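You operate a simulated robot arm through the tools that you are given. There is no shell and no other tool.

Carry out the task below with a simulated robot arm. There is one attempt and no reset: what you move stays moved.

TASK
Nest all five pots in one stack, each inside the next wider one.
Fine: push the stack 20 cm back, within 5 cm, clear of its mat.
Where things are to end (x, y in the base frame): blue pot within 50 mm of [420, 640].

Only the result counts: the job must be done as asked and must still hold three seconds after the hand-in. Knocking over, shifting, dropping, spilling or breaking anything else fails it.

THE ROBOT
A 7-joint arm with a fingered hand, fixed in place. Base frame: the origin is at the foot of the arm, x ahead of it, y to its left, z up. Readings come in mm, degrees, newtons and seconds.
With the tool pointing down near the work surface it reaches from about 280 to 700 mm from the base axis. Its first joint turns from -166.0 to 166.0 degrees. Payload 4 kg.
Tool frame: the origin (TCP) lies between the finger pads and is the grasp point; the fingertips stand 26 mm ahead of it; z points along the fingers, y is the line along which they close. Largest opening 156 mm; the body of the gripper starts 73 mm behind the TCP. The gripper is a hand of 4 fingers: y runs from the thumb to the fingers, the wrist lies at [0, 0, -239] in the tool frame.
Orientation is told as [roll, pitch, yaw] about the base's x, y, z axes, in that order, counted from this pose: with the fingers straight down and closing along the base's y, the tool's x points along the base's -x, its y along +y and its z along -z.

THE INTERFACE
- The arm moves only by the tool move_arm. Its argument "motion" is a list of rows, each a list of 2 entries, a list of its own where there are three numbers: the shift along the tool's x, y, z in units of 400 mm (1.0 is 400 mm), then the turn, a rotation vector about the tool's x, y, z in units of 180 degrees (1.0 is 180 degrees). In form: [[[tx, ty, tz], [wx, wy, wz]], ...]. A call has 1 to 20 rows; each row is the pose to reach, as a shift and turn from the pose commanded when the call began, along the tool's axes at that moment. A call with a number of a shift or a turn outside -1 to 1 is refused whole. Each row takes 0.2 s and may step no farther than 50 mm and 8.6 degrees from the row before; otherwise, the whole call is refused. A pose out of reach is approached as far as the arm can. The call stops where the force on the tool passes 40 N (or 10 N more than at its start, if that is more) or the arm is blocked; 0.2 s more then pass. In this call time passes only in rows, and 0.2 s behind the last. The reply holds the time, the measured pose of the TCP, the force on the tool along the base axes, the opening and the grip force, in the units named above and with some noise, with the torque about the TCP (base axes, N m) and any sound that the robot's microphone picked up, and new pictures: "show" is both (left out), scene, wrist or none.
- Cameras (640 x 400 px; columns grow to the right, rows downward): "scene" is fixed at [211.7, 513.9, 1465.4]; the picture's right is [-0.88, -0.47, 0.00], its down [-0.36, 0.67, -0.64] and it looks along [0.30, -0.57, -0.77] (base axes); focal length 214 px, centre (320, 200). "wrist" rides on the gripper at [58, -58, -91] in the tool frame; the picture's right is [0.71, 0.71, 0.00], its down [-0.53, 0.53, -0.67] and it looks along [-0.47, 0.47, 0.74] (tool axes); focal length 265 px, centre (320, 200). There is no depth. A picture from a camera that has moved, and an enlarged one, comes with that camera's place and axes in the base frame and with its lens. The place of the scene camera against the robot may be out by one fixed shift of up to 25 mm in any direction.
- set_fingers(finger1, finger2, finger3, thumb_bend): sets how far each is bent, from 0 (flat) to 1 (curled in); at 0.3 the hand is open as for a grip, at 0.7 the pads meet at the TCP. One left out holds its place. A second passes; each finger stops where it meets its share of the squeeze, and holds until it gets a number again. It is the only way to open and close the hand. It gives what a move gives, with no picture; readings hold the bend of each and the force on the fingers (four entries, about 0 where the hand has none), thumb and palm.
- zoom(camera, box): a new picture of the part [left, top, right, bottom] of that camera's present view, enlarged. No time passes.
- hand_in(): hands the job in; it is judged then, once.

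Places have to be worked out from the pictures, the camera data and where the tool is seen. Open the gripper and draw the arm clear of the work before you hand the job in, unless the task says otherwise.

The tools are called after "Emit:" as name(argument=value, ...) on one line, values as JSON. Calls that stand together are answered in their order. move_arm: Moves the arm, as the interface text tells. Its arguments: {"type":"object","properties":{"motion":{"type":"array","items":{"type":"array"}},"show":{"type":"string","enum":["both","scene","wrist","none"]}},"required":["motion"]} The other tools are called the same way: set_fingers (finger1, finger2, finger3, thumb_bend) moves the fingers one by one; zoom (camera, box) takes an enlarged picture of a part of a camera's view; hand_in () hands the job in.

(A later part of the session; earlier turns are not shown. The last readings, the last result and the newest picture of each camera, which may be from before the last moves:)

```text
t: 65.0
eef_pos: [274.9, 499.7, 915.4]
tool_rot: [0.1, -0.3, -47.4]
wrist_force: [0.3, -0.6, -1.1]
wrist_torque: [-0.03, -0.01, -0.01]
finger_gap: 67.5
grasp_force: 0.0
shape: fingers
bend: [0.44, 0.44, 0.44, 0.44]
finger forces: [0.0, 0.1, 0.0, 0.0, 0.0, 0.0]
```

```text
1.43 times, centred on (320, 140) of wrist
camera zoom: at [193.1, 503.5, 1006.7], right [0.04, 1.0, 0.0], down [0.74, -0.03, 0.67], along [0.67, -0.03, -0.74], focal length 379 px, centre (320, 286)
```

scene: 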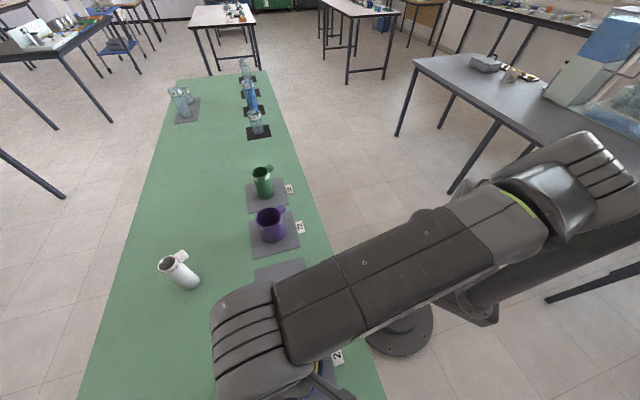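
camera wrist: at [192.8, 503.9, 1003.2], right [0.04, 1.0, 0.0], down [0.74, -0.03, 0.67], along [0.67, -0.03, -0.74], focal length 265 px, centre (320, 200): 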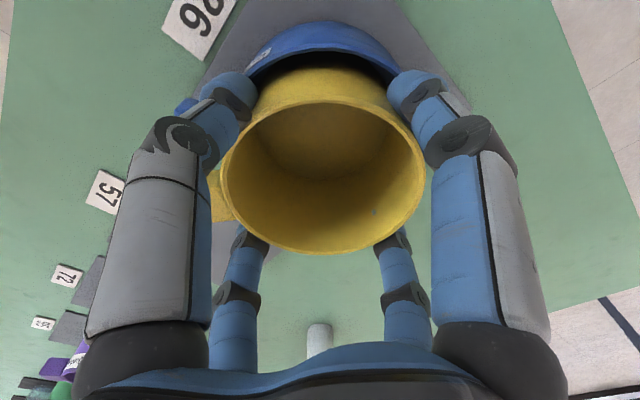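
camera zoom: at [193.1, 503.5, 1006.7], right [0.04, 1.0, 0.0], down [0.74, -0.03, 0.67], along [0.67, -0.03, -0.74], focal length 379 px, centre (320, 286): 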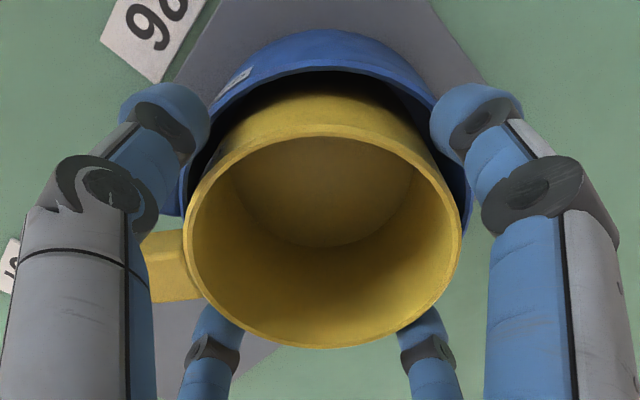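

Yellow has settled level inside blue. I open the fingers fully and rise.

Emit:
set_fingers(finger1=0.3, finger2=0.3, finger3=0.3, thumb_bend=0.3)

Emit:
move_arm(motion=[[[0, 0, -0.06], [0, 0, 0]], [[0, 0, -0.15], [0, 0, 0]], [[0, 0, -0.24], [0, 0, 0]]], show="wrist")

Emit:
zoom(camera="wrist", box=[200, 0, 440, 200])

```text
t: 66.0
eef_pos: [276.1, 500.1, 915.4]
tool_rot: [-0.1, -0.2, -47.4]
wrist_force: [-0.3, -0.5, 0.1]
wrist_torque: [-0.01, 0.01, 0.0]
finger_gap: 106.1
grasp_force: 0.0
shape: fingers
bend: [0.3, 0.3, 0.3, 0.3]
finger forces: [0.0, 0.0, 0.0, 0.1, 0.0, 0.0]
```

```text
t: 66.8
eef_pos: [276.5, 496.8, 1012.5]
tool_rot: [-0.1, 0.1, -47.0]
wrist_force: [0.1, 0.0, 0.1]
wrist_torque: [0.03, 0.03, -0.02]
finger_gap: 106.4
grasp_force: 0.2
shape: fingers
bend: [0.3, 0.3, 0.3, 0.3]
finger forces: [0.0, 0.0, 0.0, 0.0, 0.0, 0.0]
camera wrist: at [194.1, 500.9, 1103.5], right [0.03, 1.0, 0.0], down [0.75, -0.03, 0.67], along [0.67, -0.02, -0.75], focal length 265 px, centre (320, 200)
```

wrist: 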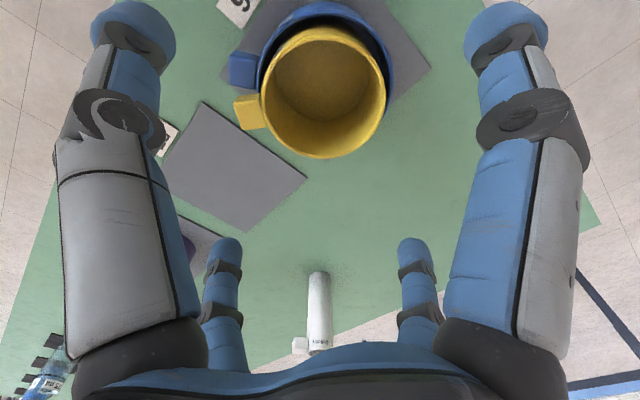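

```text
2.00 times, centred on (320, 100) of wrist
camera zoom: at [194.1, 500.9, 1103.5], right [0.03, 1.0, 0.0], down [0.75, -0.03, 0.67], along [0.67, -0.02, -0.75], focal length 531 px, centre (320, 400)
```

zoom: 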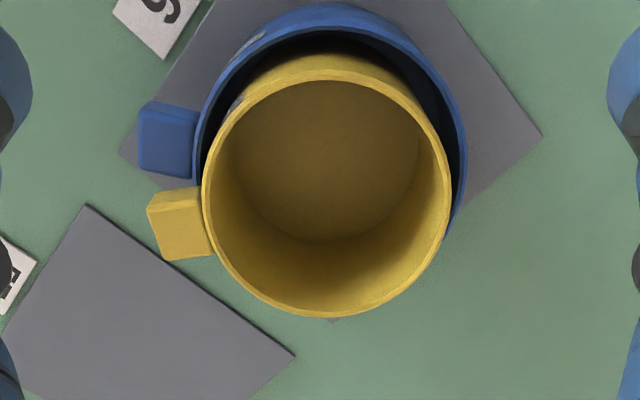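

Yellow is nested and seated in blue (rim at z≈902). Now I swing back clockwise to above purple's mat, yaw following.

Emit:
move_arm(motion=[[[-0.0963, 0.033, 0], [0, 0, 0.0228]], [[-0.195, 0.0588, 0], [0, 0, 0.0457]], [[-0.296, 0.078, 0], [0, 0, 0.0685]], [[-0.398, 0.0898, 0], [0, 0, 0.0914]], [[-0.5013, 0.094, 0], [0, 0, 0.1142]], [[-0.6048, 0.091, 0], [0, 0, 0.137]], [[-0.7083, 0.0805, 0], [0, 0, 0.1599]], [[-0.8113, 0.0625, 0], [0, 0, 0.1827]], [[-0.9128, 0.0378, 0], [0, 0, 0.2056]]], show="both")

Emit:
zoom(camera="wrist", box=[200, 0, 440, 200])

```text
t: 68.8
eef_pos: [534.9, 244.4, 1012.1]
tool_rot: [-0.1, 0.0, -84.0]
wrist_force: [-0.6, 0.1, -0.2]
wrist_torque: [0.02, -0.01, 0.04]
finger_gap: 106.4
grasp_force: 0.0
shape: fingers
bend: [0.3, 0.3, 0.3, 0.3]
finger forces: [0.0, 0.0, 0.0, 0.0, 0.0, 0.1]
camera wrist: at [471.9, 295.3, 1102.9], right [0.63, 0.78, 0.0], down [0.58, -0.47, 0.67], along [0.52, -0.42, -0.75], focal length 265 px, centre (320, 200)
```

scene: 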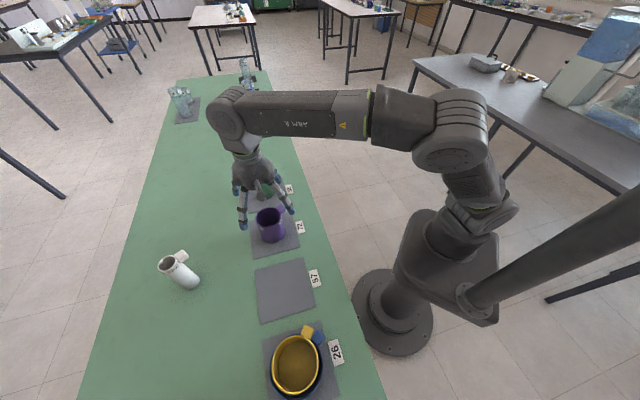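
wrist: 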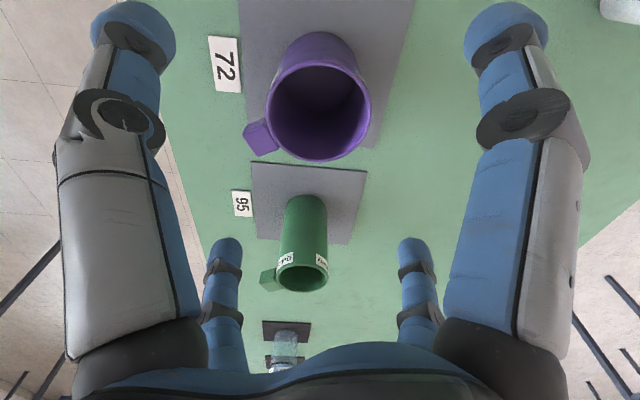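

```text
2.00 times, centred on (320, 100) of wrist
camera zoom: at [471.9, 295.3, 1102.9], right [0.63, 0.78, 0.0], down [0.58, -0.47, 0.67], along [0.52, -0.42, -0.75], focal length 531 px, centre (320, 400)
```

zoom: 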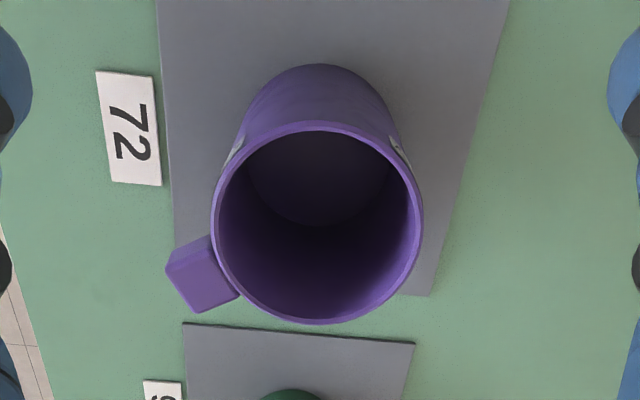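

Purple measures D≈77, rim z≈915, handle az ≈251°, and its centre is 4.5 mm ahead of the hand. With this yaw a finger would hit the handle, so I turn to yaw −150° while correcting the position.

Emit:
move_arm(motion=[[[-0.0012, 0.0008, 0], [0, 0, 0.0458]], [[-0.0025, 0.0015, 0], [0, 0, 0.0917]], [[-0.0037, 0.0023, 0], [0, 0, 0.1375]], [[-0.005, 0.003, 0], [0, 0, 0.1833]], [[-0.0062, 0.0038, 0], [0, 0, 0.2292]], [[-0.0074, 0.0045, 0], [0, 0, 0.275]], [[-0.0087, 0.0053, 0], [0, 0, 0.3208]], [[-0.0099, 0.006, 0], [0, 0, 0.3667]]], show="both")

Emit:
zoom(camera="wrist", box=[200, 0, 440, 200])

```text
t: 70.6
eef_pos: [540.1, 238.3, 1010.5]
tool_rot: [0.0, -0.1, -150.1]
wrist_force: [0.2, 0.0, 0.3]
wrist_torque: [0.0, -0.01, -0.04]
finger_gap: 106.4
grasp_force: 0.0
shape: fingers
bend: [0.3, 0.3, 0.3, 0.3]
finger forces: [0.0, 0.0, 0.0, 0.0, 0.0, 0.1]
camera wrist: at [560.7, 317.7, 1102.1], right [0.97, -0.26, 0.0], down [-0.19, -0.72, 0.67], along [-0.18, -0.64, -0.74], focal length 265 px, centre (320, 200)
```

scene: 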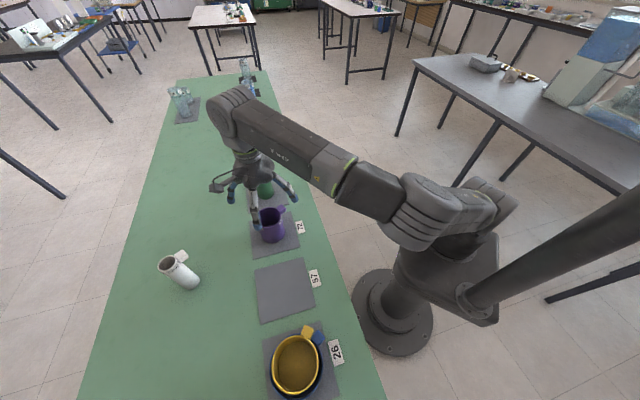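
wrist: 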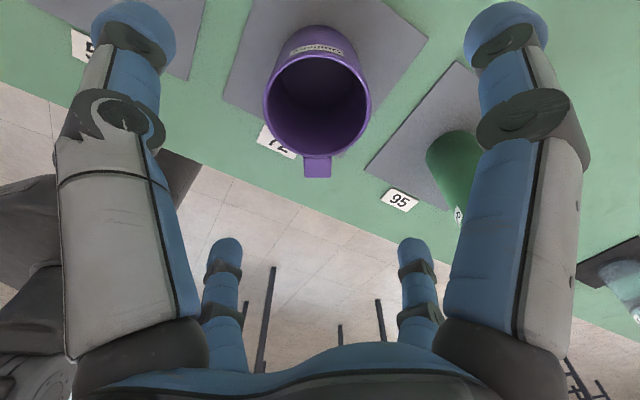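

```text
2.00 times, centred on (320, 100) of wrist
camera zoom: at [560.7, 317.7, 1102.1], right [0.97, -0.26, 0.0], down [-0.19, -0.72, 0.67], along [-0.18, -0.64, -0.74], focal length 531 px, centre (320, 400)
```

zoom: 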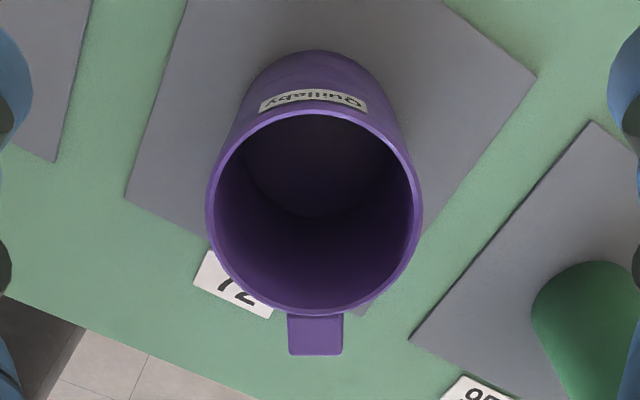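

Second view confirms purple at (537.4,240.5), rim z≈918, with the handle centred between two fingers. I descend to grip about 25 mm below the rim.

Emit:
move_arm(motion=[[[-0.0021, -0.0053, 0.08], [0, 0, 0]], [[-0.0021, -0.0053, 0.15], [0, 0, 0]], [[-0.0021, -0.0053, 0.2088], [0, 0, 0]]], show="wrist")

```text
t: 71.4
eef_pos: [537.3, 243.0, 927.4]
tool_rot: [0.0, -0.1, -150.0]
wrist_force: [0.3, 0.2, 0.1]
wrist_torque: [-0.02, 0.0, -0.03]
finger_gap: 106.5
grasp_force: 0.0
shape: fingers
bend: [0.3, 0.3, 0.3, 0.3]
finger forces: [0.0, 0.1, 0.0, 0.1, 0.0, 0.1]
camera wrist: at [559.0, 321.0, 1018.9], right [0.97, -0.26, 0.0], down [-0.19, -0.72, 0.67], along [-0.17, -0.65, -0.74], focal length 265 px, centre (320, 200)
```

wrist: 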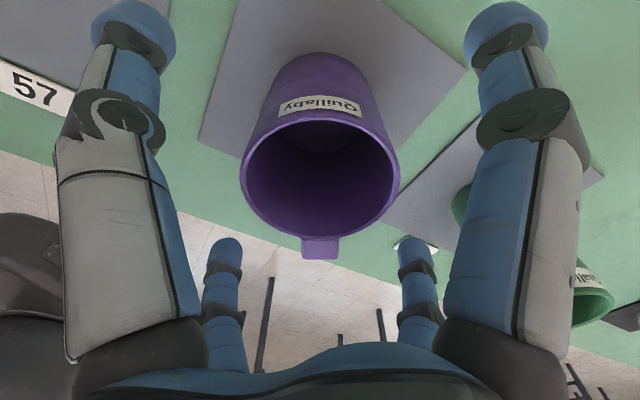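

The rim is centred. I close the fingers and squeeze.

Emit:
set_fingers(finger1=0.5, finger2=0.5, finger3=0.5, thumb_bend=0.5)

Emit:
set_fingers(finger1=0.6, finger2=0.6, finger3=0.6, thumb_bend=0.6)

Emit:
zoom(camera="wrist", box=[120, 20, 520, 270])

```text
t: 72.4
eef_pos: [538.7, 242.3, 927.2]
tool_rot: [-0.1, -0.2, -149.9]
wrist_force: [1.0, -1.1, -0.4]
wrist_torque: [0.01, 0.0, 0.01]
finger_gap: 51.8
grasp_force: 0.1
shape: fingers
bend: [0.5, 0.5, 0.5, 0.5]
finger forces: [0.0, 0.0, 0.1, 0.0, 0.0, 0.0]
```

```text
t: 73.4
eef_pos: [537.1, 242.0, 928.1]
tool_rot: [-0.1, -0.1, -149.9]
wrist_force: [-0.8, 1.4, 0.9]
wrist_torque: [0.08, 0.0, 0.0]
finger_gap: 45.5
grasp_force: 14.2
shape: fingers
bend: [0.52, 0.51, 0.52, 0.54]
finger forces: [6.0, 7.3, 6.0, 0.0, 9.4, 0.0]
```

```text
1.60 times, centred on (320, 145) of wrist
camera zoom: at [558.9, 321.2, 1019.1], right [0.97, -0.26, 0.0], down [-0.19, -0.72, 0.67], along [-0.17, -0.65, -0.74], focal length 425 px, centre (320, 288)
```

zoom: 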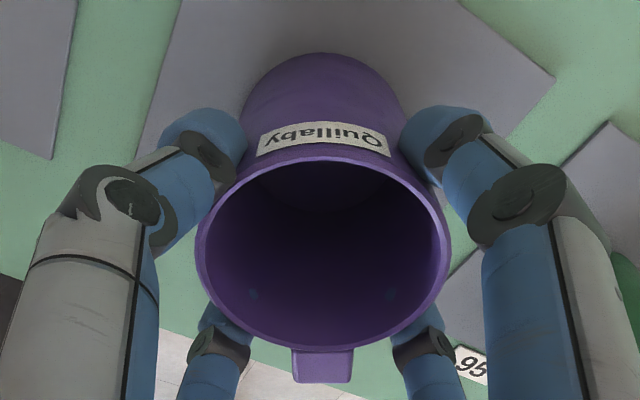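

Firm, even grip. I lift purple, first a little, then high enough to clear yellow's rim.

Emit:
move_arm(motion=[[[0, 0, -0.03], [0, 0, 0]], [[0, 0, -0.09], [0, 0, 0]], [[0, 0, -0.17], [0, 0, 0]], [[0, 0, -0.265], [0, 0, 0]]], show="both")

```text
t: 74.4
eef_pos: [536.6, 240.1, 1033.4]
tool_rot: [-0.1, -0.3, -150.1]
wrist_force: [-0.1, 0.1, -0.8]
wrist_torque: [0.01, 0.04, -0.02]
finger_gap: 45.3
grasp_force: 14.6
shape: fingers
bend: [0.52, 0.51, 0.52, 0.54]
finger forces: [6.0, 7.6, 5.9, 0.0, 9.1, 0.0]
camera wrist: at [557.9, 318.8, 1125.4], right [0.97, -0.26, 0.0], down [-0.19, -0.72, 0.67], along [-0.18, -0.65, -0.74], focal length 265 px, centre (320, 200)
```

scene: 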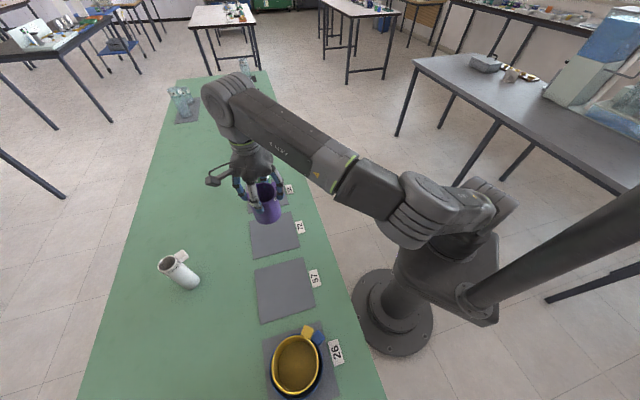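
wrist: 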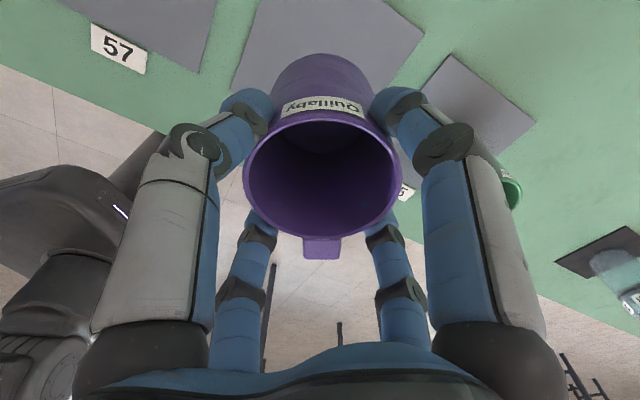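

Purple is held securely. I carry it along the arc toward the stack while turning yaw back to keep the elbow clear of the mast.

Emit:
move_arm(motion=[[[0.0018, -0.0728, 0], [0, 0, -0.044]], [[0.0009, -0.1454, 0], [0, 0, -0.088]], [[-0.0038, -0.2177, 0], [0, 0, -0.132]], [[-0.012, -0.2895, 0], [0, 0, -0.176]], [[-0.0235, -0.3608, 0], [0, 0, -0.22]], [[-0.039, -0.4313, 0], [0, 0, -0.264]], [[-0.0575, -0.5008, 0], [0, 0, -0.308]], [[-0.0793, -0.569, 0], [0, 0, -0.352]], [[-0.1045, -0.636, 0], [0, 0, -0.396]]], show="scene")

Emit:
zoom(camera="scene", box=[560, 0, 600, 400])

```text
t: 76.4
eef_pos: [374.1, 438.8, 1033.7]
tool_rot: [0.0, 0.0, -78.7]
wrist_force: [-0.5, -0.3, -1.5]
wrist_torque: [0.03, 0.0, 0.01]
finger_gap: 45.1
grasp_force: 14.2
shape: fingers
bend: [0.52, 0.51, 0.52, 0.54]
finger forces: [6.0, 7.5, 6.1, 0.0, 9.0, 0.0]
```

scene: 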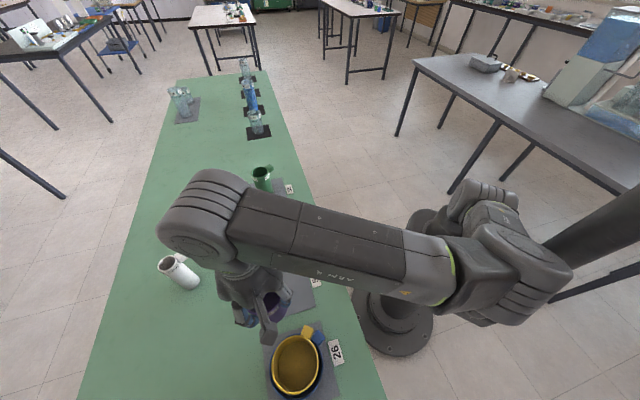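

```text
1.00 times, centred on (580, 200) of scene (not enlarged: the box is as wide or as high as the picture)
camera zoom: at [211.7, 513.9, 1465.4], right [-0.88, -0.47, 0.0], down [-0.36, 0.67, -0.64], along [0.3, -0.57, -0.77], focal length 214 px, centre (60, 200)
```

zoom: 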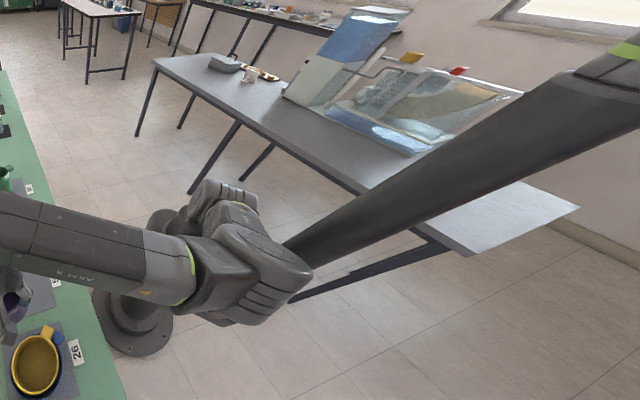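

The elbow hangs low-left at this yaw, closer to the mast than I like. I first turn yaw +20° in place to bring the elbow up and right.

Emit:
move_arm(motion=[[[0, 0, 0], [0, 0, -0.0373]], [[0, 0, 0], [0, 0, -0.0747]], [[0, 0, 0], [0, 0, -0.112]]], show="scene")

```text
t: 77.2
eef_pos: [374.3, 440.0, 1033.6]
tool_rot: [0.0, 0.0, -58.6]
wrist_force: [-0.1, 0.4, -1.6]
wrist_torque: [0.0, -0.02, -0.01]
finger_gap: 45.1
grasp_force: 13.9
shape: fingers
bend: [0.52, 0.51, 0.52, 0.54]
finger forces: [5.8, 7.5, 5.8, 0.0, 8.9, 0.0]
```

scene: 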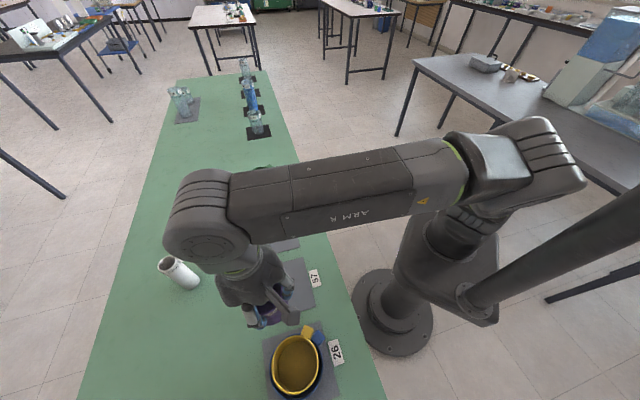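

Elbow is well up now. I finish the move to above the stack at (277.5,501).

Emit:
move_arm(motion=[[[0.0855, -0.042, 0], [0, 0, -0.0215]], [[0.171, -0.084, 0], [0, 0, -0.043]], [[0.2565, -0.126, 0], [0, 0, -0.0644]]], show="wrist")

Emit:
zoom(camera="wrist", box=[200, 0, 440, 150])

```text
t: 78.0
eef_pos: [277.6, 500.1, 1035.1]
tool_rot: [-0.1, 0.1, -46.9]
wrist_force: [-0.3, 0.4, -1.5]
wrist_torque: [-0.01, 0.0, 0.01]
finger_gap: 45.1
grasp_force: 14.4
shape: fingers
bend: [0.52, 0.51, 0.52, 0.54]
finger forces: [6.0, 7.5, 6.0, 0.0, 8.8, 0.0]
camera wrist: at [195.4, 502.9, 1125.8], right [0.03, 1.0, 0.0], down [0.74, -0.03, 0.67], along [0.67, -0.02, -0.75], focal length 265 px, centre (320, 200)
```

wrist: 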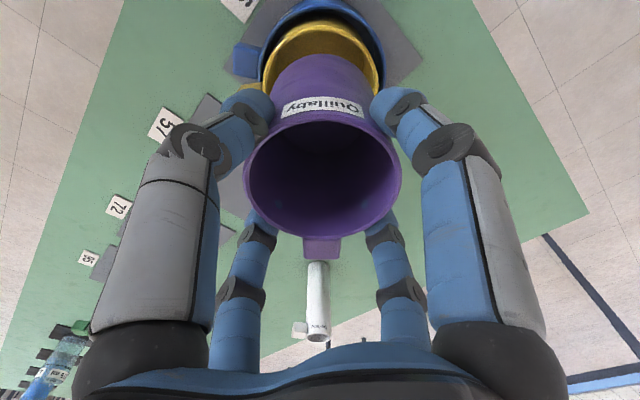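

```text
2.67 times, centred on (320, 75) of wrist
camera zoom: at [195.4, 502.9, 1125.8], right [0.03, 1.0, 0.0], down [0.74, -0.03, 0.67], along [0.67, -0.02, -0.75], focal length 708 px, centre (320, 533)
```

zoom: 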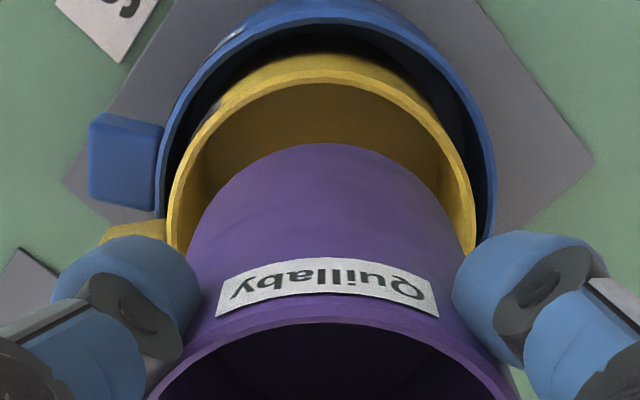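

Purple's centre and bottom are within about 2 mm of yellow's centre. I make that small correction and lower until the bottom is inside yellow's mouth.

Emit:
move_arm(motion=[[[0.0014, -0.0039, 0.04], [0, 0, 0]], [[0.0014, -0.0039, 0.07], [0, 0, 0]], [[0.0014, -0.0039, 0.095], [0, 0, 0]], [[0.0014, -0.0039, 0.12], [0, 0, 0]]], show="none")

Emit:
zoom(camera="wrist", box=[200, 0, 440, 150])

```text
t: 79.0
eef_pos: [275.3, 501.3, 985.3]
tool_rot: [0.0, 0.2, -47.0]
wrist_force: [-0.1, 0.3, -0.7]
wrist_torque: [0.01, 0.01, 0.02]
finger_gap: 44.9
grasp_force: 14.3
shape: fingers
bend: [0.52, 0.51, 0.52, 0.54]
finger forces: [6.0, 7.4, 6.0, 0.0, 8.7, 0.0]
```

```text
2.67 times, centred on (320, 75) of wrist
camera zoom: at [193.7, 503.7, 1076.9], right [0.04, 1.0, 0.0], down [0.74, -0.03, 0.67], along [0.67, -0.02, -0.75], focal length 708 px, centre (320, 533)
```

zoom: 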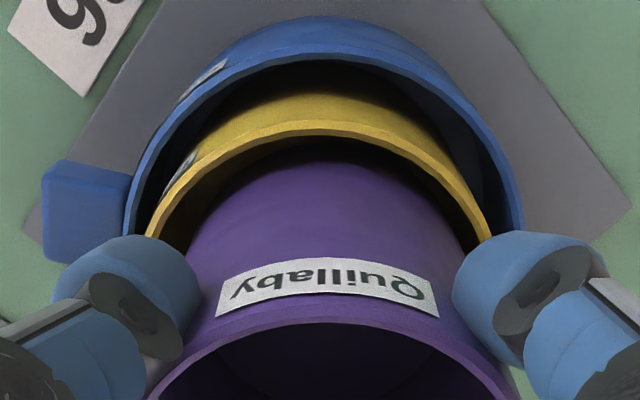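

Purple is inside yellow's mouth but ~2 mm to the right. I correct and lower to about z 948.

Emit:
move_arm(motion=[[[-0.0035, -0.0035, 0.02], [0, 0, 0]], [[-0.0035, -0.0035, 0.045], [0, 0, 0]], [[-0.0035, -0.0035, 0.07], [0, 0, 0]], [[-0.0035, -0.0035, 0.093], [0, 0, 0]]], show="none")

Emit:
zoom(camera="wrist", box=[200, 0, 440, 150])

```text
t: 80.0
eef_pos: [276.8, 498.1, 948.7]
tool_rot: [-0.1, 0.1, -47.1]
wrist_force: [0.0, -0.5, -0.7]
wrist_torque: [-0.01, 0.0, 0.02]
finger_gap: 44.7
grasp_force: 14.6
shape: fingers
bend: [0.52, 0.51, 0.52, 0.54]
finger forces: [6.1, 7.5, 5.9, 0.0, 8.8, 0.1]
```

```text
2.67 times, centred on (320, 75) of wrist
camera zoom: at [194.3, 501.1, 1040.1], right [0.03, 1.0, 0.0], down [0.74, -0.03, 0.67], along [0.67, -0.02, -0.75], focal length 708 px, centre (320, 533)
```

zoom: 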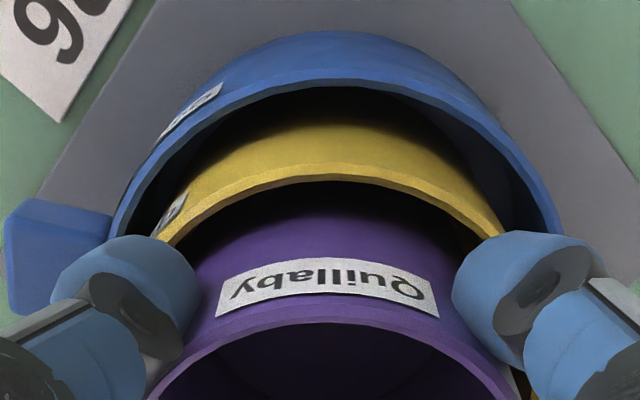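

Well centred with no contact. I lower the last few millimetres slowly, watching the force.

Emit:
move_arm(motion=[[[0, 0, 0.006], [0, 0, 0]], [[0, 0, 0.012], [0, 0, 0]], [[0, 0, 0.018], [0, 0, 0]]], show="none")

```text
t: 80.8
eef_pos: [273.7, 498.4, 941.8]
tool_rot: [0.0, 0.1, -47.0]
wrist_force: [-0.1, 0.5, -1.6]
wrist_torque: [-0.02, -0.01, 0.01]
finger_gap: 45.2
grasp_force: 13.7
shape: fingers
bend: [0.52, 0.51, 0.52, 0.54]
finger forces: [5.9, 7.5, 6.1, 0.1, 8.8, 0.0]
```

No contact yet at z≈942; two more small steps down.

Emit:
move_arm(motion=[[[0, 0, 0.005], [0, 0, 0]], [[0, 0, 0.01], [0, 0, 0]]], show="wrist")

```text
t: 81.4
eef_pos: [274.2, 499.1, 936.7]
tool_rot: [-0.1, 0.0, -46.9]
wrist_force: [0.1, 1.1, -1.2]
wrist_torque: [0.03, 0.01, 0.0]
finger_gap: 44.9
grasp_force: 14.1
shape: fingers
bend: [0.52, 0.51, 0.52, 0.54]
finger forces: [5.9, 8.1, 6.3, 0.1, 8.7, 0.1]
camera wrist: at [193.6, 501.5, 1028.5], right [0.04, 1.0, 0.0], down [0.74, -0.03, 0.67], along [0.67, -0.02, -0.75], focal length 265 px, centre (320, 200)
```

wrist: 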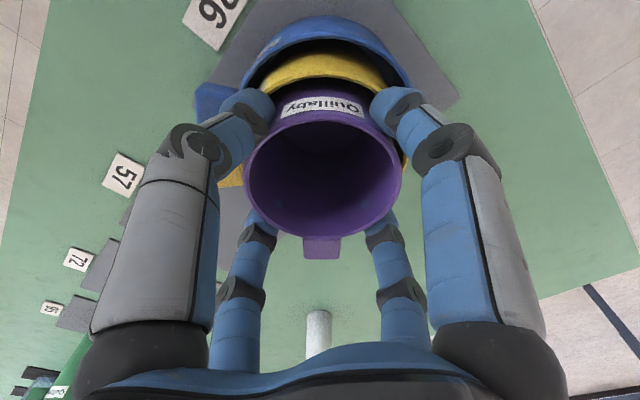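

Still free at z≈937. I go down 3 mm more.

Emit:
move_arm(motion=[[[0, 0, 0.004], [0, 0, 0]], [[0, 0, 0.0075], [0, 0, 0]]], show="none")

```text
t: 82.0
eef_pos: [276.7, 498.8, 935.6]
tool_rot: [0.2, 0.1, -47.1]
wrist_force: [0.3, -1.7, 21.0]
wrist_torque: [-0.31, -0.3, 0.01]
finger_gap: 44.8
grasp_force: 24.4
shape: fingers
bend: [0.52, 0.51, 0.52, 0.54]
finger forces: [11.2, 9.3, 19.7, 0.1, 9.3, 0.0]
```

Contact (21 N), so it's at its seat or the tips are on yellow's rim. I back off 2.5 mm and release.

Emit:
move_arm(motion=[[[0, 0, -0.008], [0, 0, 0]]], show="none")

Emit:
set_fingers(finger1=0.48, finger2=0.48, finger3=0.48, thumb_bend=0.48)

Emit:
zoom(camera="wrist", box=[120, 0, 520, 280])

```text
t: 82.4
eef_pos: [274.6, 497.2, 936.6]
tool_rot: [-0.1, 0.2, -47.0]
wrist_force: [1.2, 1.4, 6.8]
wrist_torque: [0.17, -0.22, -0.01]
finger_gap: 45.2
grasp_force: 17.6
shape: fingers
bend: [0.52, 0.51, 0.52, 0.54]
finger forces: [7.0, 11.4, 8.0, 0.0, 8.4, 0.1]
```

```text
t: 83.4
eef_pos: [274.0, 498.5, 938.0]
tool_rot: [0.0, 0.1, -47.1]
wrist_force: [0.4, -0.5, 1.1]
wrist_torque: [0.04, 0.0, 0.02]
finger_gap: 56.3
grasp_force: 0.1
shape: fingers
bend: [0.48, 0.48, 0.48, 0.48]
finger forces: [0.0, 0.1, 0.0, 0.1, 0.1, 0.0]
```

```text
1.43 times, centred on (320, 140) of wrist
camera zoom: at [193.3, 501.3, 1028.9], right [0.03, 1.0, 0.0], down [0.75, -0.03, 0.67], along [0.67, -0.02, -0.75], focal length 379 px, centre (320, 286)
```

zoom: 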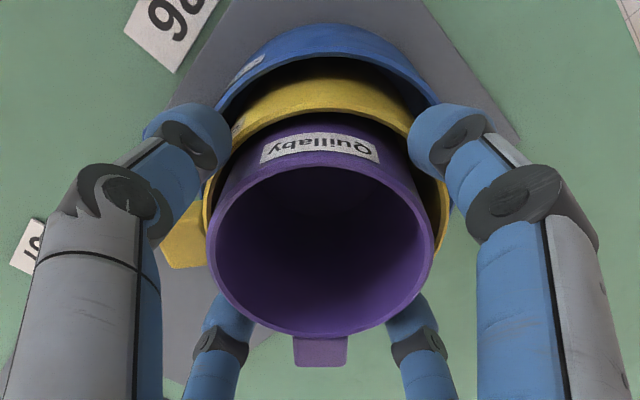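

Purple is nested. I open the hand and rise clear.

Emit:
set_fingers(finger1=0.3, finger2=0.3, finger3=0.3, thumb_bend=0.3)

Emit:
move_arm(motion=[[[0, 0, -0.06], [0, 0, 0]], [[0, 0, -0.15], [0, 0, 0]], [[0, 0, -0.23], [0, 0, 0]]], show="wrist")

Emit:
zoom(camera="wrist", box=[200, 0, 440, 200])

```text
t: 84.4
eef_pos: [273.9, 497.4, 937.0]
tool_rot: [0.0, 0.1, -47.0]
wrist_force: [0.0, 0.8, 0.9]
wrist_torque: [0.0, 0.01, 0.02]
finger_gap: 106.5
grasp_force: 0.0
shape: fingers
bend: [0.3, 0.3, 0.3, 0.3]
finger forces: [0.0, 0.0, 0.0, 0.1, 0.1, 0.0]
```

```text
t: 85.2
eef_pos: [277.3, 496.0, 1028.5]
tool_rot: [-0.2, 0.2, -47.0]
wrist_force: [-0.5, 0.1, 0.1]
wrist_torque: [0.0, 0.0, -0.01]
finger_gap: 106.4
grasp_force: 0.1
shape: fingers
bend: [0.3, 0.3, 0.3, 0.3]
finger forces: [0.0, 0.1, 0.1, 0.1, 0.0, 0.0]
camera wrist: at [194.1, 499.7, 1119.6], right [0.03, 1.0, 0.0], down [0.75, -0.03, 0.67], along [0.67, -0.02, -0.75], focal length 265 px, centre (320, 200)
```

wrist: 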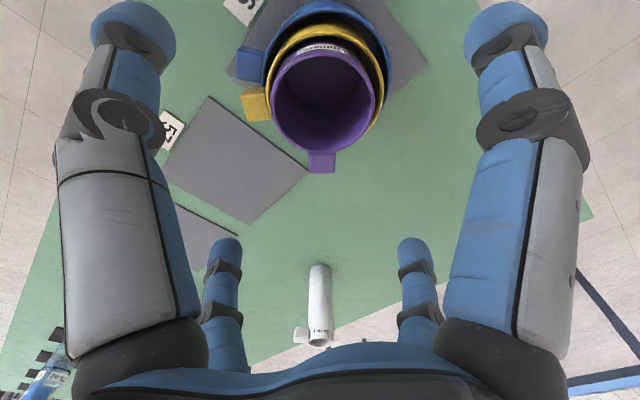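

```text
2.00 times, centred on (320, 100) of wrist
camera zoom: at [194.1, 499.7, 1119.6], right [0.03, 1.0, 0.0], down [0.75, -0.03, 0.67], along [0.67, -0.02, -0.75], focal length 531 px, centre (320, 400)
```

zoom: 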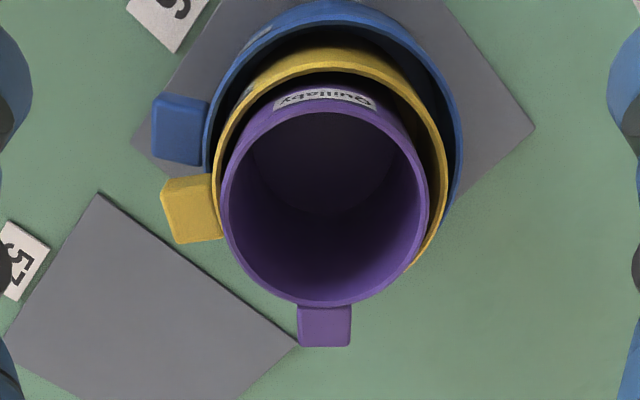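

Purple sits properly in yellow (rim ≈927). Next is green near (667,109): I swing clockwise along a widening arc, turning yaw toward −154° for its grasp.

Emit:
move_arm(motion=[[[-0.0902, 0.0472, 0.0044], [0, 0, 0.0457]], [[-0.1846, 0.0887, 0.0088], [0, 0, 0.0914]], [[-0.2831, 0.1236, 0.0132], [0, 0, 0.1371]], [[-0.3853, 0.1515, 0.0176], [0, 0, 0.1828]], [[-0.4907, 0.1725, 0.022], [0, 0, 0.2285]], [[-0.5985, 0.1858, 0.0264], [0, 0, 0.2742]], [[-0.7085, 0.1916, 0.0308], [0, 0, 0.3199]], [[-0.8198, 0.1893, 0.0352], [0, 0, 0.3656]], [[-0.9325, 0.179, 0.0396], [0, 0, 0.4113]]], show="none")

```text
t: 87.2
eef_pos: [582.0, 276.9, 1013.8]
tool_rot: [-0.1, -0.1, -120.9]
wrist_force: [-0.3, 0.0, 0.2]
wrist_torque: [-0.05, -0.03, -0.02]
finger_gap: 106.4
grasp_force: 0.1
shape: fingers
bend: [0.3, 0.3, 0.3, 0.3]
finger forces: [0.0, 0.0, 0.1, 0.1, 0.0, 0.1]
```

On track at (582,277). I complete the arc to above green.

Emit:
move_arm(motion=[[[-0.0503, 0.1038, 0.0044], [0, 0, 0.046]], [[-0.1075, 0.2048, 0.0088], [0, 0, 0.0919]], [[-0.1727, 0.302, 0.0132], [0, 0, 0.1379]], [[-0.2453, 0.3957, 0.0176], [0, 0, 0.1838]]], show="both")

Emit:
zoom(camera="wrist", box=[200, 0, 440, 200])

```text
t: 88.2
eef_pos: [660.5, 122.1, 1006.5]
tool_rot: [-0.1, -0.2, -152.1]
wrist_force: [0.0, -0.3, -0.1]
wrist_torque: [0.05, -0.03, 0.0]
finger_gap: 106.4
grasp_force: 0.2
shape: fingers
bend: [0.3, 0.3, 0.3, 0.3]
finger forces: [0.0, 0.1, 0.0, 0.0, 0.0, 0.0]
out of reach, approached as far as the arm can: row 4
camera wrist: at [686.1, 199.4, 1098.1], right [0.96, -0.29, 0.0], down [-0.22, -0.71, 0.67], along [-0.2, -0.64, -0.74], focal length 265 px, centre (320, 200)
```

scene: 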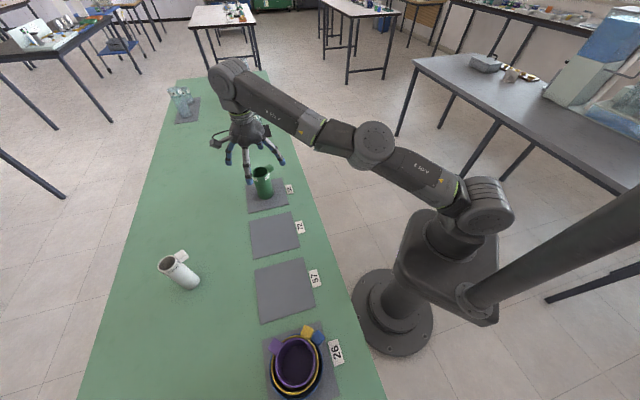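
wrist: 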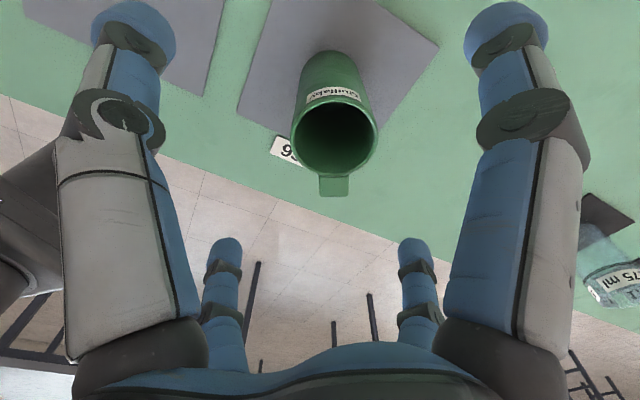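

```text
2.00 times, centred on (320, 100) of wrist
camera zoom: at [686.1, 199.4, 1098.1], right [0.96, -0.29, 0.0], down [-0.22, -0.71, 0.67], along [-0.2, -0.64, -0.74], focal length 531 px, centre (320, 400)
```

zoom: 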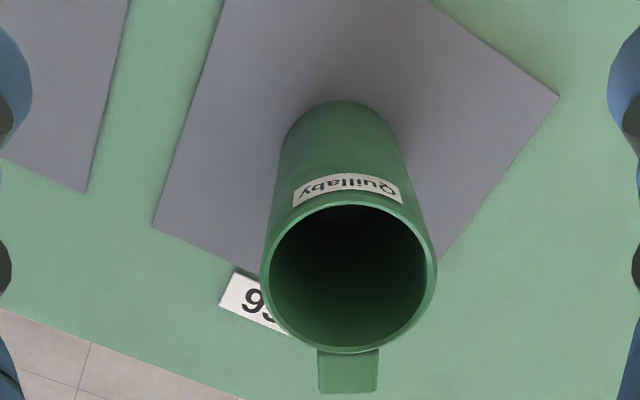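

Green measured: centre (668.4,109.2), D≈60, rim z≈936, handle az ≈253°, and the arm is near full stretch at this height. I lower while shifting 13 mm onto its centre.

Emit:
move_arm(motion=[[[0, 0, 0.05], [0, 0, 0.005]], [[0.0004, 0.0335, 0.08], [0, 0, 0.0106]]], show="wrist")

Emit:
zoom(camera="wrist", box=[200, 0, 440, 200])

```text
t: 88.8
eef_pos: [667.8, 110.0, 974.2]
tool_rot: [0.0, -0.2, -156.0]
wrist_force: [0.1, 0.4, -0.1]
wrist_torque: [0.01, 0.0, 0.01]
finger_gap: 106.2
grasp_force: 0.1
shape: fingers
bend: [0.3, 0.3, 0.3, 0.3]
finger forces: [0.1, 0.1, 0.1, 0.0, 0.0, 0.1]
camera wrist: at [696.8, 185.7, 1066.0], right [0.93, -0.36, 0.0], down [-0.27, -0.69, 0.67], along [-0.24, -0.62, -0.74], focal length 265 px, centre (320, 200)
```

wrist: 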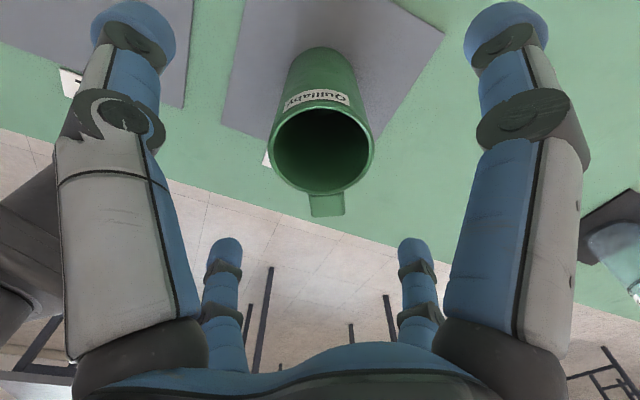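

```text
2.00 times, centred on (320, 100) of wrist
camera zoom: at [696.8, 185.7, 1066.0], right [0.93, -0.36, 0.0], down [-0.27, -0.69, 0.67], along [-0.24, -0.62, -0.74], focal length 531 px, centre (320, 400)
```

zoom: 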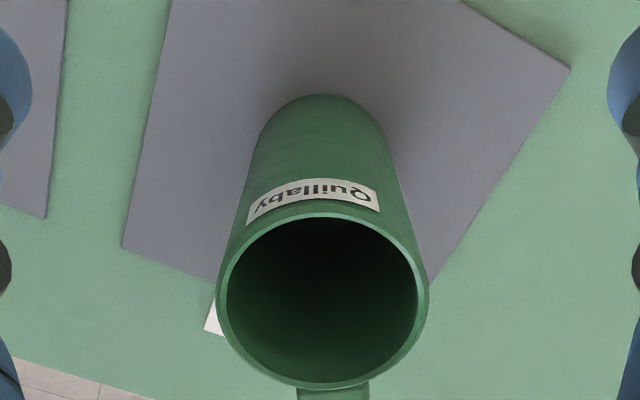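

Nearly centred (2 mm off). I make the correction and descend to z≈945.

Emit:
move_arm(motion=[[[-0.0027, 0.0041, 0.037], [0, 0, 0]], [[-0.0027, 0.0041, 0.073], [0, 0, 0]]], show="wrist")

Emit:
set_fingers(finger1=0.53, finger2=0.53, finger3=0.53, thumb_bend=0.53)

Emit:
zoom(camera="wrist", box=[120, 20, 520, 270])

```text
t: 89.4
eef_pos: [666.5, 105.6, 943.8]
tool_rot: [-0.1, -0.1, -156.0]
wrist_force: [-0.7, 0.6, 0.3]
wrist_torque: [-0.02, 0.01, 0.02]
finger_gap: 106.4
grasp_force: 0.1
shape: fingers
bend: [0.3, 0.3, 0.3, 0.3]
finger forces: [0.2, 0.0, 0.0, 0.0, 0.0, 0.0]
camera wrist: at [695.4, 183.1, 1036.0], right [0.93, -0.36, 0.0], down [-0.27, -0.69, 0.67], along [-0.24, -0.62, -0.74], focal length 265 px, centre (320, 200)
```

wrist: 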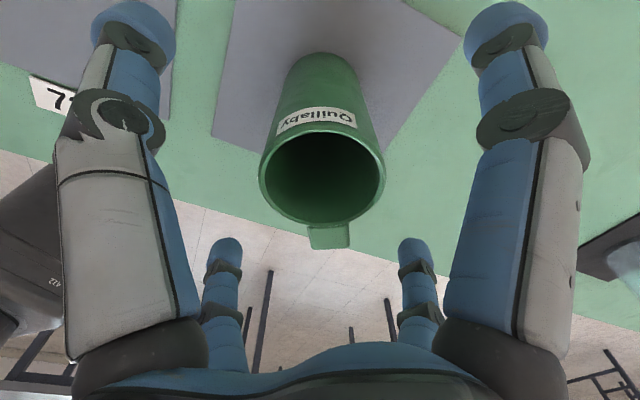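

```text
t: 90.4
eef_pos: [667.1, 106.2, 944.5]
tool_rot: [-0.1, -0.1, -156.0]
wrist_force: [0.5, -0.6, 0.1]
wrist_torque: [0.01, -0.02, 0.02]
finger_gap: 43.0
grasp_force: 0.1
shape: fingers
bend: [0.53, 0.53, 0.53, 0.53]
finger forces: [0.1, 0.1, 0.1, 0.0, 0.1, 0.0]
```

```text
1.60 times, centred on (320, 145) of wrist
camera zoom: at [695.4, 183.1, 1036.4], right [0.93, -0.36, 0.0], down [-0.27, -0.69, 0.67], along [-0.24, -0.62, -0.74], focal length 425 px, centre (320, 288)
```

zoom: 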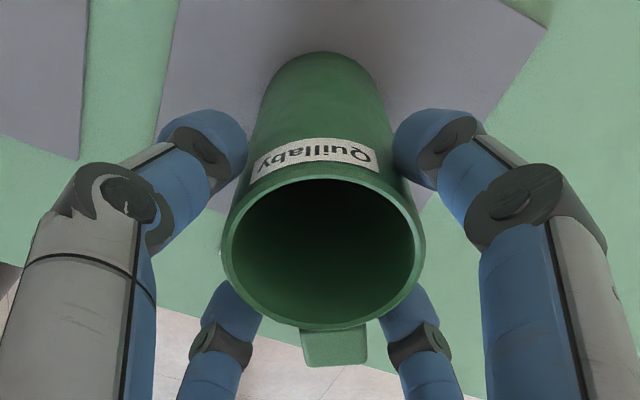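

Fingers are just short of contact all round. I close and squeeze.

Emit:
set_fingers(finger1=0.66, finger2=0.66, finger3=0.66, thumb_bend=0.66)

Emit:
zoom(camera="wrist", box=[120, 20, 520, 270])

```text
t: 91.4
eef_pos: [665.6, 106.6, 944.5]
tool_rot: [0.0, -0.1, -156.0]
wrist_force: [-0.6, 0.9, 1.7]
wrist_torque: [0.04, 0.03, 0.0]
finger_gap: 34.6
grasp_force: 15.9
shape: fingers
bend: [0.56, 0.55, 0.57, 0.59]
finger forces: [6.0, 7.6, 6.1, 0.0, 11.1, 0.1]
```

```text
1.60 times, centred on (320, 145) of wrist
camera zoom: at [695.4, 183.1, 1036.4], right [0.93, -0.36, 0.0], down [-0.27, -0.69, 0.67], along [-0.24, -0.62, -0.74], focal length 425 px, centre (320, 288)
```

zoom: 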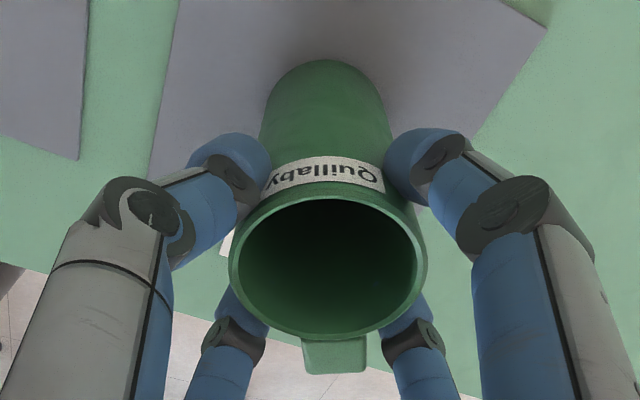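

Grip is firm (6–11 N). I lift 40 mm straight up and check that it's holding.

Emit:
move_arm(motion=[[[0, 0, -0.03], [0, 0, 0]], [[0, 0, -0.1], [0, 0, 0]]], show="both")

```text
t: 92.0
eef_pos: [667.9, 104.9, 985.1]
tool_rot: [-0.2, -0.2, -156.0]
wrist_force: [-0.6, -0.3, -0.6]
wrist_torque: [-0.01, 0.0, -0.03]
finger_gap: 34.6
grasp_force: 15.1
shape: fingers
bend: [0.56, 0.55, 0.57, 0.59]
finger forces: [6.0, 7.6, 6.0, 0.0, 10.9, 0.0]
camera wrist: at [697.3, 182.6, 1076.3], right [0.93, -0.36, 0.0], down [-0.26, -0.69, 0.67], along [-0.24, -0.62, -0.74], focal length 265 px, centre (320, 200)
```

scene: 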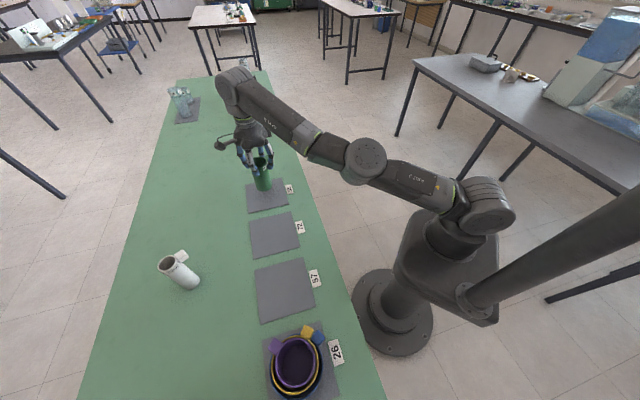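
wrist: 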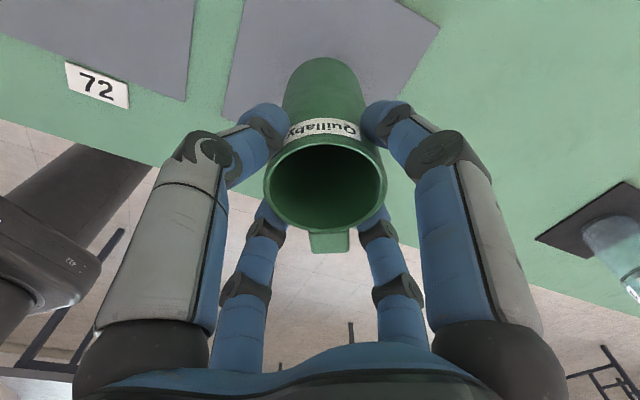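

Green is secure. I carry it inward and up along the arc to a≈40°, turning yaw ahead so the elbow stays high.

Emit:
move_arm(motion=[[[0.0005, -0.0848, -0.0205], [0, 0, -0.0411]], [[-0.0035, -0.1685, -0.041], [0, 0, -0.0822]], [[-0.012, -0.2508, -0.0615], [0, 0, -0.1233]], [[-0.0243, -0.332, -0.082], [0, 0, -0.1644]], [[-0.0408, -0.4113, -0.1025], [0, 0, -0.2055]], [[-0.061, -0.4888, -0.123], [0, 0, -0.2466]], [[-0.085, -0.564, -0.1435], [0, 0, -0.2877]], [[-0.1125, -0.6375, -0.164], [0, 0, -0.3288]], [[-0.1435, -0.7083, -0.1845], [0, 0, -0.3699]], [[-0.1778, -0.7765, -0.205], [0, 0, -0.411]], [[-0.215, -0.8418, -0.2255], [0, 0, -0.4521]]], show="scene")

```text
t: 94.4
eef_pos: [452.8, 375.6, 1076.0]
tool_rot: [-0.1, 0.0, -74.6]
wrist_force: [0.3, 0.1, -1.1]
wrist_torque: [0.01, 0.02, 0.01]
finger_gap: 34.3
grasp_force: 15.0
shape: fingers
bend: [0.56, 0.55, 0.57, 0.59]
finger forces: [6.0, 7.5, 6.1, 0.0, 10.7, 0.1]
```

scene: 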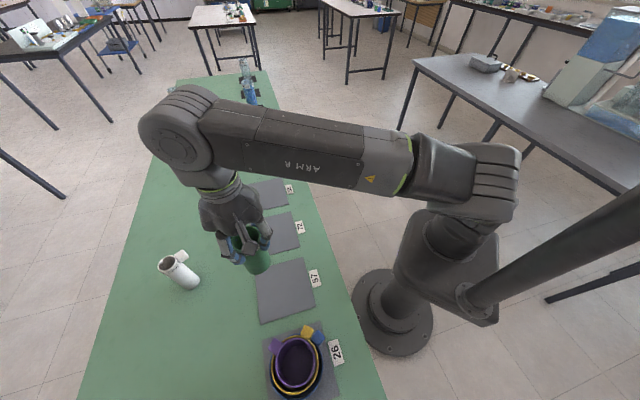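

Elbow is high and clear. I bring green over the stack at (274.7,499.5).

Emit:
move_arm(motion=[[[0.0777, -0.0475, 0], [0, 0, -0.0256]], [[0.1523, -0.1, 0], [0, 0, -0.0511]], [[0.2228, -0.156, 0], [0, 0, -0.0767]], [[0.2893, -0.2163, 0], [0, 0, -0.1022]], [[0.3515, -0.2803, 0], [0, 0, -0.1278]], [[0.4093, -0.3475, 0], [0, 0, -0.1533]]], show="wrist")

Emit:
zoom(camera="wrist", box=[200, 0, 440, 150])

```text
t: 95.8
eef_pos: [274.8, 499.3, 1075.6]
tool_rot: [-0.1, 0.1, -47.0]
wrist_force: [0.7, -0.8, -1.4]
wrist_torque: [-0.02, 0.01, 0.05]
finger_gap: 34.3
grasp_force: 14.9
shape: fingers
bend: [0.56, 0.55, 0.57, 0.59]
finger forces: [6.0, 7.7, 6.0, 0.1, 10.4, 0.0]
camera wrist: at [193.2, 501.8, 1167.4], right [0.03, 1.0, 0.0], down [0.74, -0.03, 0.67], along [0.67, -0.02, -0.75], focal length 265 px, centre (320, 200)
```

wrist: 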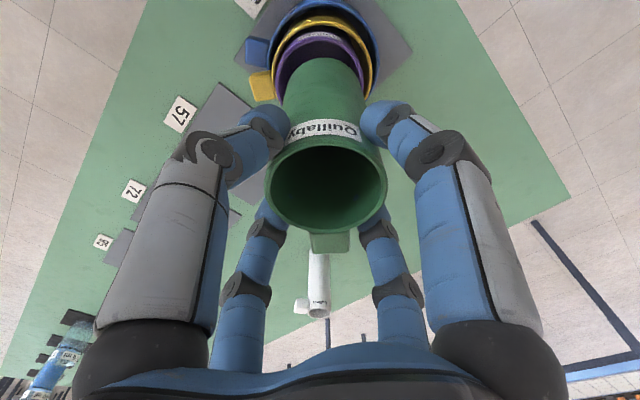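

```text
2.67 times, centred on (320, 75) of wrist
camera zoom: at [193.2, 501.8, 1167.4], right [0.03, 1.0, 0.0], down [0.74, -0.03, 0.67], along [0.67, -0.02, -0.75], focal length 708 px, centre (320, 533)
```

zoom: 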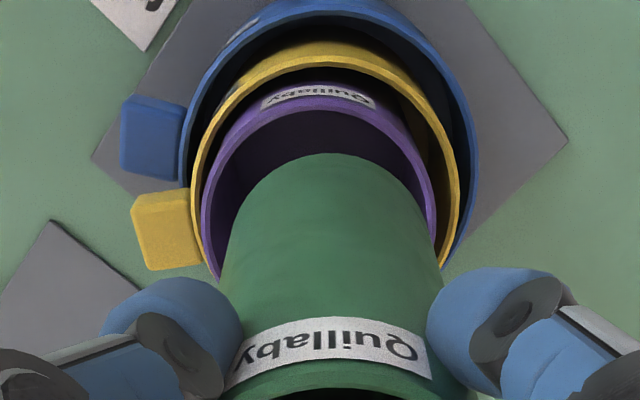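

Green is about 2.8 mm right of purple's centre. I correct that and lower it into purple's mouth.

Emit:
move_arm(motion=[[[-0.0034, -0.0066, 0.03], [0, 0, 0]], [[-0.0034, -0.0066, 0.06], [0, 0, 0]], [[-0.0034, -0.0066, 0.085], [0, 0, 0]]], show="none")

Emit:
zoom(camera="wrist", box=[200, 0, 440, 150])

```text
t: 96.6
eef_pos: [273.9, 496.5, 1043.1]
tool_rot: [-0.1, 0.1, -47.0]
wrist_force: [0.2, -0.5, -0.7]
wrist_torque: [0.01, 0.01, -0.02]
finger_gap: 34.4
grasp_force: 15.0
shape: fingers
bend: [0.56, 0.55, 0.57, 0.59]
finger forces: [5.8, 7.7, 6.0, 0.0, 10.4, 0.0]
```

```text
2.67 times, centred on (320, 75) of wrist
camera zoom: at [191.9, 499.3, 1133.2], right [0.04, 1.0, 0.0], down [0.74, -0.03, 0.67], along [0.67, -0.02, -0.75], focal length 708 px, centre (320, 533)
```

zoom: 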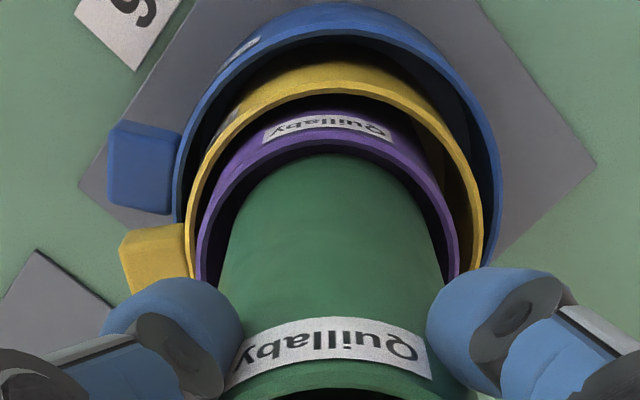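

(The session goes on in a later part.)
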